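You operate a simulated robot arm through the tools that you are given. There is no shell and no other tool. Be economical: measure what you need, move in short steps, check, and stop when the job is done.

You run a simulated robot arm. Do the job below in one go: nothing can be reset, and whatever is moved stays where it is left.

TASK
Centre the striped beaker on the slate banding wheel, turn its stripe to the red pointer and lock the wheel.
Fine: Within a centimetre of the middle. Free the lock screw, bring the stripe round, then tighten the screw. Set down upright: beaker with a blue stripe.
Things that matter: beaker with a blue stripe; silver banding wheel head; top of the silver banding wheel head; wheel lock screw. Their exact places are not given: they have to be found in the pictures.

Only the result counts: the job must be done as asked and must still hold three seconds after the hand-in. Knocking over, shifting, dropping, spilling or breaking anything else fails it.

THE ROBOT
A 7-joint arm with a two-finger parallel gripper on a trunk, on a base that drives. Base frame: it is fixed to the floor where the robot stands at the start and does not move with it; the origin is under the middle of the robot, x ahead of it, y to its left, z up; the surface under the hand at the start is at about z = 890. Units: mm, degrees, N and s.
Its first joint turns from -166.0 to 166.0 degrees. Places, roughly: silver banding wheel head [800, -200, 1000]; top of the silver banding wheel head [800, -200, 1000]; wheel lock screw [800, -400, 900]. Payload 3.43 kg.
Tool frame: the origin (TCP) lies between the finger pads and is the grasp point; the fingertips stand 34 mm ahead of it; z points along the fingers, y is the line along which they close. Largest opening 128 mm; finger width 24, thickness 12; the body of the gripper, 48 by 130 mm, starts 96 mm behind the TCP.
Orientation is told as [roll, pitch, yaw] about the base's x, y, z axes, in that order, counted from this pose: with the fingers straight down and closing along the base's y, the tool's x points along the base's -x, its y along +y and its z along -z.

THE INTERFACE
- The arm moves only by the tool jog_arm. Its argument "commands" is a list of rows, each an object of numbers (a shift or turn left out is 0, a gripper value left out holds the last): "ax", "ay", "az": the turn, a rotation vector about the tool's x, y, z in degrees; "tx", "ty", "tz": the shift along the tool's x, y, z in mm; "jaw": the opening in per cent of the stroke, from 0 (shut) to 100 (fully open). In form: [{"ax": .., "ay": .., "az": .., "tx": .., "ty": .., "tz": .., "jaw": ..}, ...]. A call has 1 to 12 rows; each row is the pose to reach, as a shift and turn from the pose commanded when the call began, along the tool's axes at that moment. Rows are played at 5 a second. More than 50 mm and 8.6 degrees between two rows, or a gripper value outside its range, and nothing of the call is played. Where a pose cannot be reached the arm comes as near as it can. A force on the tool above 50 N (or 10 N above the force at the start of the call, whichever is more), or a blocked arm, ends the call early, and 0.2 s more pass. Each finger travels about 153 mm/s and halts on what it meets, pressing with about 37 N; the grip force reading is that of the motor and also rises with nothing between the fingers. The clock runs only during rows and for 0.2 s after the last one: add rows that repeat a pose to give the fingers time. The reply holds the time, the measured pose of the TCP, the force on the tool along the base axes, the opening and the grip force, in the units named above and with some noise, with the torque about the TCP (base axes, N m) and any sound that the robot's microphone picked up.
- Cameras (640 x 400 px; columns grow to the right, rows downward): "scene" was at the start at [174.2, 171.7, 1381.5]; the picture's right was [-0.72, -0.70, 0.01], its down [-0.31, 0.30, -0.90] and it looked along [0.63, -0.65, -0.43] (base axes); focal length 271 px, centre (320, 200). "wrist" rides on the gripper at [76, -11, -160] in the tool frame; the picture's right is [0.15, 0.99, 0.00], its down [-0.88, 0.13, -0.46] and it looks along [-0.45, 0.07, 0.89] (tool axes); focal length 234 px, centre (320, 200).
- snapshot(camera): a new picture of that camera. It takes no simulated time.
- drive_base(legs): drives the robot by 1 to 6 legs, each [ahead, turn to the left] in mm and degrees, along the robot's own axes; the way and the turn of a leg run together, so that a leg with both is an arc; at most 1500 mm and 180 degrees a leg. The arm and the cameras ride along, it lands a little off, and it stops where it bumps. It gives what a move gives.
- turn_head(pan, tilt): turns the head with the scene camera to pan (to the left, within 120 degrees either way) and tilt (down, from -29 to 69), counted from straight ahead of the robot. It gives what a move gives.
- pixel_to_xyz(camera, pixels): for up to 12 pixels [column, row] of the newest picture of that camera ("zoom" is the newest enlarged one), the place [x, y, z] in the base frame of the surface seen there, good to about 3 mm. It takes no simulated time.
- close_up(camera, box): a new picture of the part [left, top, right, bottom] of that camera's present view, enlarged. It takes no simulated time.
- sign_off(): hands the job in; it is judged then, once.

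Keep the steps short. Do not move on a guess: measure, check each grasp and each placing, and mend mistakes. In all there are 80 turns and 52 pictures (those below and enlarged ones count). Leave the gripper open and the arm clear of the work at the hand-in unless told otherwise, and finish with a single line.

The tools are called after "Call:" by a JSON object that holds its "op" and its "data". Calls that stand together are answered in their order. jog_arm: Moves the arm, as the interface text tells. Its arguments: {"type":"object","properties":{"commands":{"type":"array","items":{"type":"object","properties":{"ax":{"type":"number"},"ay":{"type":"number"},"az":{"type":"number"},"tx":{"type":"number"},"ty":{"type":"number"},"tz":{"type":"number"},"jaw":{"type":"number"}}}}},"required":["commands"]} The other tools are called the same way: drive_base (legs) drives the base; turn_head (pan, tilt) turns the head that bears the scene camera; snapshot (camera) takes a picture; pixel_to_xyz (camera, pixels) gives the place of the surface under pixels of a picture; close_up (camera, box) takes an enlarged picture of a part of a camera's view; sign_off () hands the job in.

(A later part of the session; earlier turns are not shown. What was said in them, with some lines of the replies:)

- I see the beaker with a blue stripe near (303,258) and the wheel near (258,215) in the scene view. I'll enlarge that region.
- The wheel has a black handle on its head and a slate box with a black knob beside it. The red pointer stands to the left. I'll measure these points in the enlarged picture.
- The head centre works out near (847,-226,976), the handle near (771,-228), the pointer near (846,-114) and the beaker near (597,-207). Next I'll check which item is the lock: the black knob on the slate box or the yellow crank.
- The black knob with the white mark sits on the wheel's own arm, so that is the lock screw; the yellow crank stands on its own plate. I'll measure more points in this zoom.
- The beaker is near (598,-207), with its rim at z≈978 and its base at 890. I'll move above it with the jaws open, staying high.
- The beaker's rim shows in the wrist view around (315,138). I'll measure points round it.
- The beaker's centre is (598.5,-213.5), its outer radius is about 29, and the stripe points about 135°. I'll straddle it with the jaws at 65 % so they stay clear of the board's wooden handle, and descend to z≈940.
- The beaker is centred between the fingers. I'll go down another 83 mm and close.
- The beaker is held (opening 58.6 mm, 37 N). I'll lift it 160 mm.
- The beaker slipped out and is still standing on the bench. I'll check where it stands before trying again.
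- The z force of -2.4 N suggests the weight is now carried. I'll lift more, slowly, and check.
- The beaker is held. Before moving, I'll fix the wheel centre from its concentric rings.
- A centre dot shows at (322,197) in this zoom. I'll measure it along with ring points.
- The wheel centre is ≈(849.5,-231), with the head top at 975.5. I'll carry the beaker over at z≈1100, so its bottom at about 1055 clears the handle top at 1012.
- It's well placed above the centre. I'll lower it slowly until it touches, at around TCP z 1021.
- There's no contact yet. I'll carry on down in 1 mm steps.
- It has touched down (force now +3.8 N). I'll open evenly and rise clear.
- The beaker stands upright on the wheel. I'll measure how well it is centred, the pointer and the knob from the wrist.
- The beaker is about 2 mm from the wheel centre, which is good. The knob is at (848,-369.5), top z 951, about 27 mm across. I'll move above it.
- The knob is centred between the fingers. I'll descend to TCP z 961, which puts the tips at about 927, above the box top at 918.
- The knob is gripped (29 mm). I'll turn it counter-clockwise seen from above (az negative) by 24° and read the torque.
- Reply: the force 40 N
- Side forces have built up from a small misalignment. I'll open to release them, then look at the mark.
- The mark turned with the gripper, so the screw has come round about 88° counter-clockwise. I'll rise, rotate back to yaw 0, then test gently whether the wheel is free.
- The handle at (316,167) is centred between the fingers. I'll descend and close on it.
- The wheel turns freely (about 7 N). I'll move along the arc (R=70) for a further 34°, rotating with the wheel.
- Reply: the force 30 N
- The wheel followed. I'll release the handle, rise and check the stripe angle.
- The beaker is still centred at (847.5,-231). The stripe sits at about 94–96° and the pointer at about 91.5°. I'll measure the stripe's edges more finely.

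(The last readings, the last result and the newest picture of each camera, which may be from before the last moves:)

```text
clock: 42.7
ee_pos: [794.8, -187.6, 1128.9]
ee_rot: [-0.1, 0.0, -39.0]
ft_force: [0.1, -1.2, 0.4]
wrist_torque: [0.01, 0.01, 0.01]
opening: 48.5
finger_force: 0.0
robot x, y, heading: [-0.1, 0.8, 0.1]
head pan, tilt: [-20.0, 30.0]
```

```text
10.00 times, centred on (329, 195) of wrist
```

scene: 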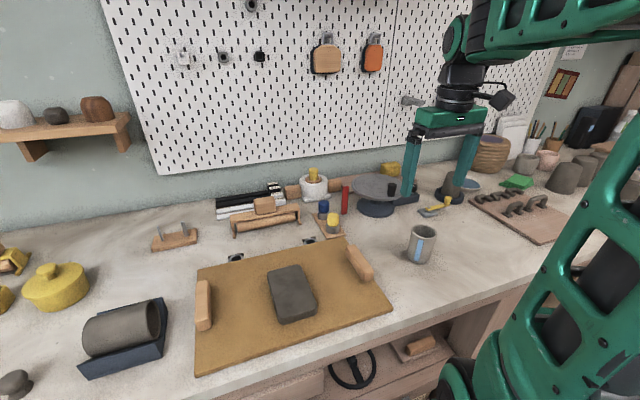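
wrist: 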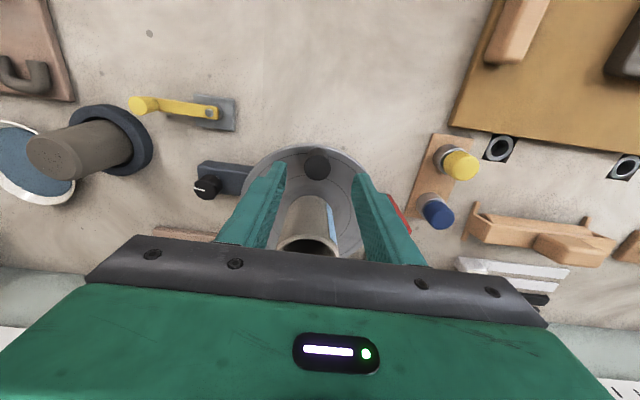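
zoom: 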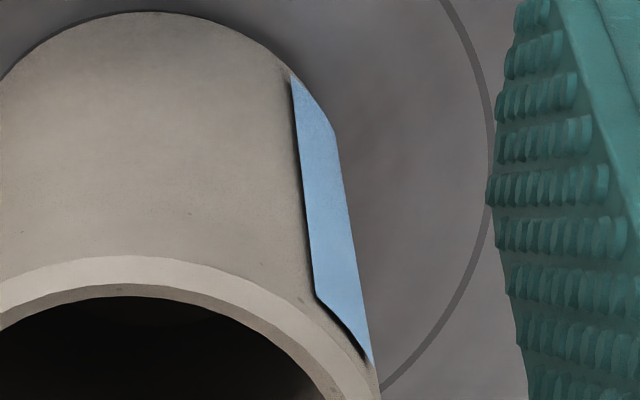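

Call:
{"op": "pixel_to_xyz", "data": {"camera": "zoom", "pixels": [[300, 160], [304, 200], [310, 240], [338, 185], [344, 220], [349, 250], [320, 180], [324, 210], [328, 240], [335, 160], [353, 270], [314, 270]]}}

```text
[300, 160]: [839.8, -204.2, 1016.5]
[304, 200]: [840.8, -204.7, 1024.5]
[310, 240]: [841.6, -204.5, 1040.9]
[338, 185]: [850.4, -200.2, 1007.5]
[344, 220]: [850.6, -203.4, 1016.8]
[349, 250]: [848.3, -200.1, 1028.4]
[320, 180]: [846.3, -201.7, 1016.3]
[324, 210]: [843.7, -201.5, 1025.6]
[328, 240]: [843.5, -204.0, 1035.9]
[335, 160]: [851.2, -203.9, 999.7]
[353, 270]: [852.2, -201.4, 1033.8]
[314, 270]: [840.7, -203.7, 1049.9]
```

The stripe's mid-angle is about 94–96° and the pointer is at 91.5°. I'll regrip the handle and nudge it 3° further clockwise.

Call:
{"op": "jog_arm", "data": {"commands": [{"tz": 40}, {"tz": 80}, {"tz": 110}, {"tz": 110}, {"tz": 110, "jaw": 25}, {"tz": 110, "jaw": 10}, {"tz": 110, "jaw": 10}, {"tz": 110, "ty": 1.8, "az": 1.5}, {"tz": 110, "ty": 3.7, "tx": -0.1, "az": 3}, {"tz": 110, "ty": 3.7, "tx": -0.1, "az": 3}]}}

Call:
{"op": "jog_arm", "data": {"commands": [{"jaw": 25}, {"jaw": 38}, {"jaw": 38}, {"tz": -40}, {"tz": -80}, {"tz": -110}, {"tz": -110}]}}

Call:
{"op": "close_up", "data": {"camera": "wrist", "box": [300, 160, 364, 200]}}

```text
clock: 44.9
ee_pos: [796.8, -185.6, 1019.7]
ee_rot: [0.0, 0.0, -42.2]
ft_force: [3.3, -4.6, 2.2]
wrist_torque: [0.26, 0.33, -0.09]
opening: 24.3
finger_force: 45.0
robot x, y, heading: [-0.0, 0.6, 0.3]
head pan, tilt: [-20.0, 30.0]
```

```text
clock: 46.5
ee_pos: [797.3, -184.2, 1129.3]
ee_rot: [-0.1, 0.0, -42.0]
ft_force: [0.0, 0.6, -0.4]
wrist_torque: [0.01, 0.01, -0.03]
opening: 48.3
finger_force: 0.1
robot x, y, heading: [-0.0, 3.0, -0.1]
head pan, tilt: [-20.0, 30.0]
```

```text
10.00 times, centred on (332, 180) of wrist
```

zoom: 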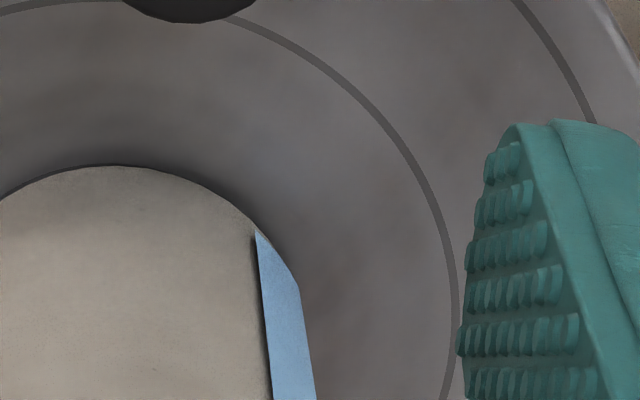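

Call:
{"op": "pixel_to_xyz", "data": {"camera": "zoom", "pixels": [[264, 310], [267, 340], [269, 370], [271, 395], [300, 320], [304, 345], [308, 370], [312, 395], [285, 330], [288, 360]]}}

Call:
{"op": "pixel_to_xyz", "data": {"camera": "wrist", "pixels": [[319, 151], [313, 151], [325, 151], [319, 155]]}}

Call:
{"op": "snapshot", "data": {"camera": "wrist"}}

```text
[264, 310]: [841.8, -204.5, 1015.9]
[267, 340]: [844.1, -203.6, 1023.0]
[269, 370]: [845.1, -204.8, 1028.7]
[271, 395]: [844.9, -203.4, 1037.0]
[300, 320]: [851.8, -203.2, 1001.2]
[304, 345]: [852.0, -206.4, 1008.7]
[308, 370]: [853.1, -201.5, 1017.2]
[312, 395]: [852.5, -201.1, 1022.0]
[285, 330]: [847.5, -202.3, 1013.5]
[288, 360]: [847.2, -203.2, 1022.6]
```

```text
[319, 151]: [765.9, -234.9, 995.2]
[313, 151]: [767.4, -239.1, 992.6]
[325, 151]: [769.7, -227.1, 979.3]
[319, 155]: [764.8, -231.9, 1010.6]
```

```text
14 pictures are left
```

wrist: 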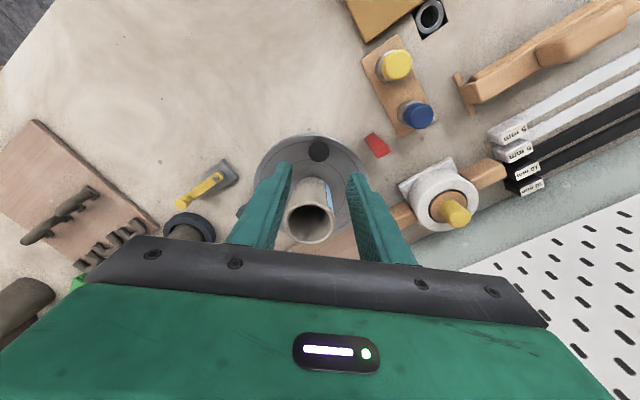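

The stripe's mid-angle is now about 90–91°, against 91° for the pointer, so it's aligned. Next I'll go back to the lock knob: yaw to 0 first, then over to the knob at yaw +88.

Call:
{"op": "jog_arm", "data": {"commands": [{"az": -8}, {"az": -16}, {"az": -24}, {"az": -32}, {"az": -40}, {"az": -42}, {"az": -42}]}}

Call:
{"op": "jog_arm", "data": {"commands": [{"az": -8, "tx": -6, "ty": -22}, {"az": -16, "tx": -12, "ty": -44}, {"az": -24, "tx": -18, "ty": -66}, {"az": -32, "tx": -24, "ty": -88}, {"az": -40, "tx": -30, "ty": -110}, {"az": -48, "tx": -36, "ty": -132}, {"az": -56, "tx": -42, "ty": -154}, {"az": -64, "tx": -47, "ty": -172}, {"az": -72, "tx": -51, "ty": -185}, {"az": -80, "tx": -51, "ty": -185}, {"az": -88, "tx": -51, "ty": -185}, {"az": -88, "tx": -51, "ty": -185}]}}

```text
clock: 48.1
ee_pos: [797.6, -184.8, 1128.3]
ee_rot: [-0.1, 0.0, 0.2]
ft_force: [-0.6, -0.1, -0.2]
wrist_torque: [0.01, -0.02, 0.05]
opening: 48.1
finger_force: 0.1
robot x, y, heading: [1.8, 0.3, -0.2]
head pan, tilt: [-20.0, 30.0]
```

```text
clock: 50.7
ee_pos: [847.9, -370.0, 1128.4]
ee_rot: [0.2, 0.0, 88.0]
ft_force: [-0.8, 0.6, -0.1]
wrist_torque: [0.01, -0.01, -0.04]
opening: 48.6
finger_force: 0.0
robot x, y, heading: [-4.1, 0.7, -0.2]
head pan, tilt: [-20.0, 30.0]
```

I'm above the knob. I'll descend to 962 and grip.

Call:
{"op": "jog_arm", "data": {"commands": [{"tz": 40}, {"tz": 80}, {"tz": 120}, {"tz": 150}, {"tz": 166}, {"tz": 166}]}}

Call:
{"op": "jog_arm", "data": {"commands": [{"jaw": 25}, {"jaw": 12}, {"jaw": 0}, {"jaw": 0}]}}

```text
clock: 52.1
ee_pos: [847.8, -371.1, 961.6]
ee_rot: [-0.1, 0.0, 88.0]
ft_force: [0.0, -0.1, -0.5]
wrist_torque: [0.04, -0.02, -0.01]
opening: 48.7
finger_force: 0.0
robot x, y, heading: [0.6, -1.3, -0.0]
head pan, tilt: [-20.0, 30.0]
```

```text
clock: 53.1
ee_pos: [849.3, -370.7, 960.9]
ee_rot: [-0.1, 0.0, 87.9]
ft_force: [23.0, -5.8, -1.2]
wrist_torque: [-0.44, -0.5, 0.01]
opening: 29.3
finger_force: 44.8
robot x, y, heading: [0.8, -0.2, 0.3]
head pan, tilt: [-20.0, 30.0]
```

The 23 N in +x means the knob axis lies about 1.5 mm further in +x. I'll shift by that and turn clockwise.

Call:
{"op": "jog_arm", "data": {"commands": [{"ty": -1.5}, {"ty": -1.5, "az": 8}, {"ty": -1.5, "az": 16}, {"ty": -1.5, "az": 24}, {"ty": -1.5, "az": 32}, {"ty": -1.5, "az": 40}, {"ty": -1.5, "az": 48}, {"ty": -1.5, "az": 48}]}}

Call:
{"op": "jog_arm", "data": {"commands": [{"az": 8}, {"az": 16}, {"az": 24}, {"az": 32}, {"az": 40}, {"az": 40}]}}

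```text
clock: 54.9
ee_pos: [848.4, -371.3, 962.1]
ee_rot: [0.1, 0.1, 39.7]
ft_force: [-8.3, 0.1, -2.2]
wrist_torque: [-0.37, 0.38, 0.01]
opening: 29.5
finger_force: 45.1
robot x, y, heading: [-0.9, -1.9, -0.2]
head pan, tilt: [-20.0, 30.0]
```

```text
clock: 56.3
ee_pos: [848.9, -369.5, 962.1]
ee_rot: [0.0, 0.1, -0.1]
ft_force: [-15.1, -0.2, -5.4]
wrist_torque: [0.0, 0.29, 0.13]
opening: 29.1
finger_force: 45.2
robot x, y, heading: [0.6, -0.7, 0.1]
head pan, tilt: [-20.0, 30.0]
```

I'm back at the starting angle with only 0.13 N·m. I'll turn further in small steps to feel for it tightening.

Call:
{"op": "jog_arm", "data": {"commands": [{"az": 4}, {"az": 8}, {"az": 12}, {"az": 12}]}}

Call:
{"op": "jog_arm", "data": {"commands": [{"az": 4}, {"az": 8}, {"az": 12}, {"az": 12}]}}

Call:
{"op": "close_up", "data": {"camera": "scene", "box": [340, 130, 450, 215]}}

```text
clock: 57.3
ee_pos: [850.9, -370.0, 961.4]
ee_rot: [-0.1, -0.1, -12.0]
ft_force: [7.4, -5.2, -8.2]
wrist_torque: [-0.23, -0.82, 0.42]
opening: 29.7
finger_force: 44.6
robot x, y, heading: [3.7, -0.9, 0.0]
head pan, tilt: [-20.0, 30.0]
```

```text
clock: 58.3
ee_pos: [849.0, -370.7, 962.2]
ee_rot: [0.0, 0.1, -24.0]
ft_force: [-0.9, -2.8, 0.8]
wrist_torque: [0.2, 0.17, 0.64]
opening: 29.1
finger_force: 45.4
robot x, y, heading: [-1.1, -0.7, 0.3]
head pan, tilt: [-20.0, 30.0]
```

```text
4.71 times, centred on (395, 172) of scene
```

zoom: 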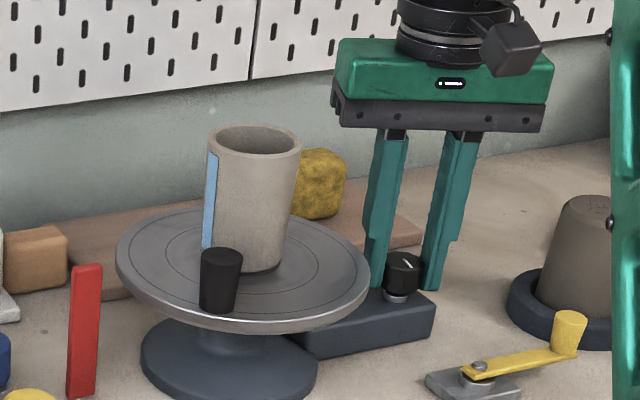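

The torque is climbing to 0.64 N·m and the mark is back at its starting direction, so the screw is tightening up. I'll do one more small turn to confirm it's seated.

Call:
{"op": "jog_arm", "data": {"commands": [{"az": 5}, {"az": 10}, {"az": 15}, {"az": 15}]}}

Call:
{"op": "close_up", "data": {"camera": "scene", "box": [380, 165, 444, 205]}}

```text
clock: 59.3
ee_pos: [849.6, -369.9, 961.8]
ee_rot: [0.1, 0.0, -39.0]
ft_force: [-0.3, 0.5, 2.0]
wrist_torque: [0.17, 0.04, 0.45]
opening: 29.7
finger_force: 45.1
robot x, y, heading: [2.9, 2.6, -0.0]
head pan, tilt: [-20.0, 30.0]
```

```text
10.00 times, centred on (412, 185) of scene
```

zoom: 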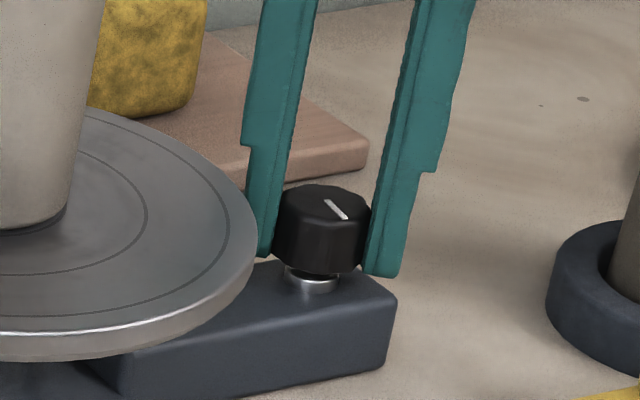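

The fingers now slip round the knob, which sits at its stop with the mark where it started, so the screw is tight. I'll open, rise clear and check.

Call:
{"op": "jog_arm", "data": {"commands": [{"jaw": 25}, {"jaw": 40}, {"jaw": 40}, {"tz": -40, "jaw": 40}, {"tz": -80}, {"tz": -120}, {"tz": -160}, {"tz": -190}, {"tz": -190}]}}

Call:
{"op": "close_up", "data": {"camera": "scene", "box": [335, 140, 435, 215]}}

Call:
{"op": "snapshot", "data": {"camera": "wrist"}}

```text
clock: 61.3
ee_pos: [849.2, -369.6, 1151.3]
ee_rot: [0.0, 0.1, -39.0]
ft_force: [0.0, 0.4, 0.4]
wrist_torque: [0.01, 0.04, 0.0]
opening: 51.0
finger_force: 0.0
robot x, y, heading: [-2.5, 1.3, -0.2]
head pan, tilt: [-20.0, 30.0]
```

```text
5.33 times, centred on (385, 178) of scene
```

zoom: 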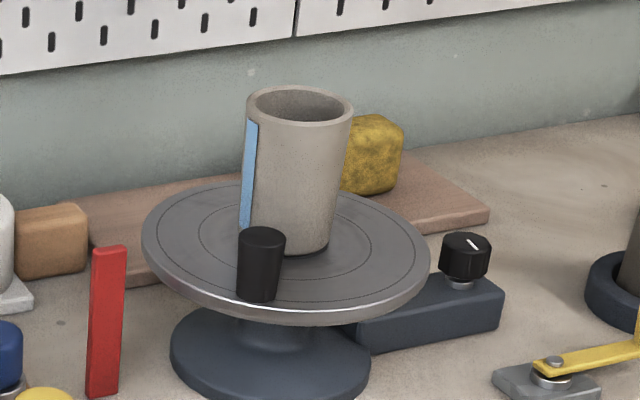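

```text
10 pictures are left
```

wrist: 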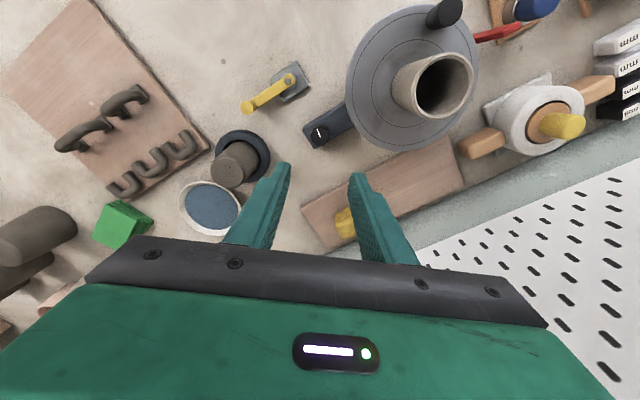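

Everything looks right. I'll do a last measurement, then back the arm away and open the gripper.

Call:
{"op": "pixel_to_xyz", "data": {"camera": "zoom", "pixels": [[261, 236], [250, 150], [249, 190], [252, 130], [247, 205], [105, 260]]}}

Call:
{"op": "jog_arm", "data": {"commands": [{"tx": 27, "ty": -22, "jaw": 60}, {"tx": 54, "ty": -44, "jaw": 80}, {"tx": 81, "ty": -66, "jaw": 100}, {"tx": 108, "ty": -88}, {"tx": 135, "ty": -110}, {"tx": 162, "ty": -132}, {"tx": 194, "ty": -157}, {"tx": 194, "ty": -157}]}}

Call:
{"op": "snapshot", "data": {"camera": "scene"}}

```text
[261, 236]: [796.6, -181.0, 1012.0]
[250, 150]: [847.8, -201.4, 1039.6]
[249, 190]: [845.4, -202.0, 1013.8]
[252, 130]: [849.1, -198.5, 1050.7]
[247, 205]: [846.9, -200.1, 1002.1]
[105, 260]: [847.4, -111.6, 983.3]
```

```text
clock: 63.1
ee_pos: [599.3, -370.3, 1151.9]
ee_rot: [-0.1, 0.0, -39.0]
ft_force: [-0.6, 0.0, -0.9]
wrist_torque: [0.0, 0.03, 0.0]
opening: 128.0
finger_force: 0.1
robot x, y, heading: [0.7, -0.3, 0.0]
head pan, tilt: [-20.0, 30.0]
```

```text
9 pictures are left
```

scene: 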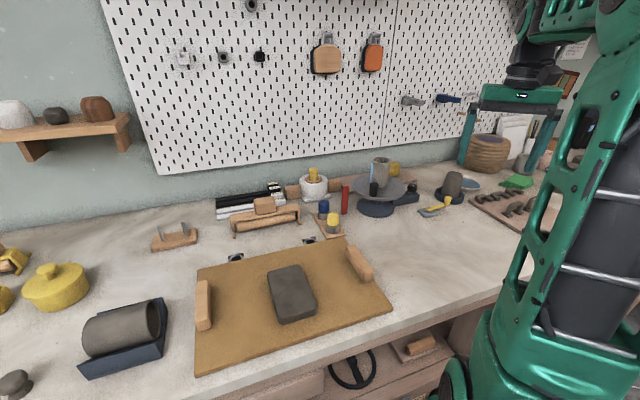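

The stripe's mid-point is at about (847.3,-201), straight towards the pointer at (847,-112). The wheel is locked and the arm is clear, so I'm handing in.

Call:
{"op": "sign_off", "data": {}}

```text
The job is handed in.
```

The striped beaker stands upright about 2 mm off the wheel's centre with its stripe at the red pointer; the lock screw was freed, then tightened back to its stop, but I did not push-test the locked wheel.
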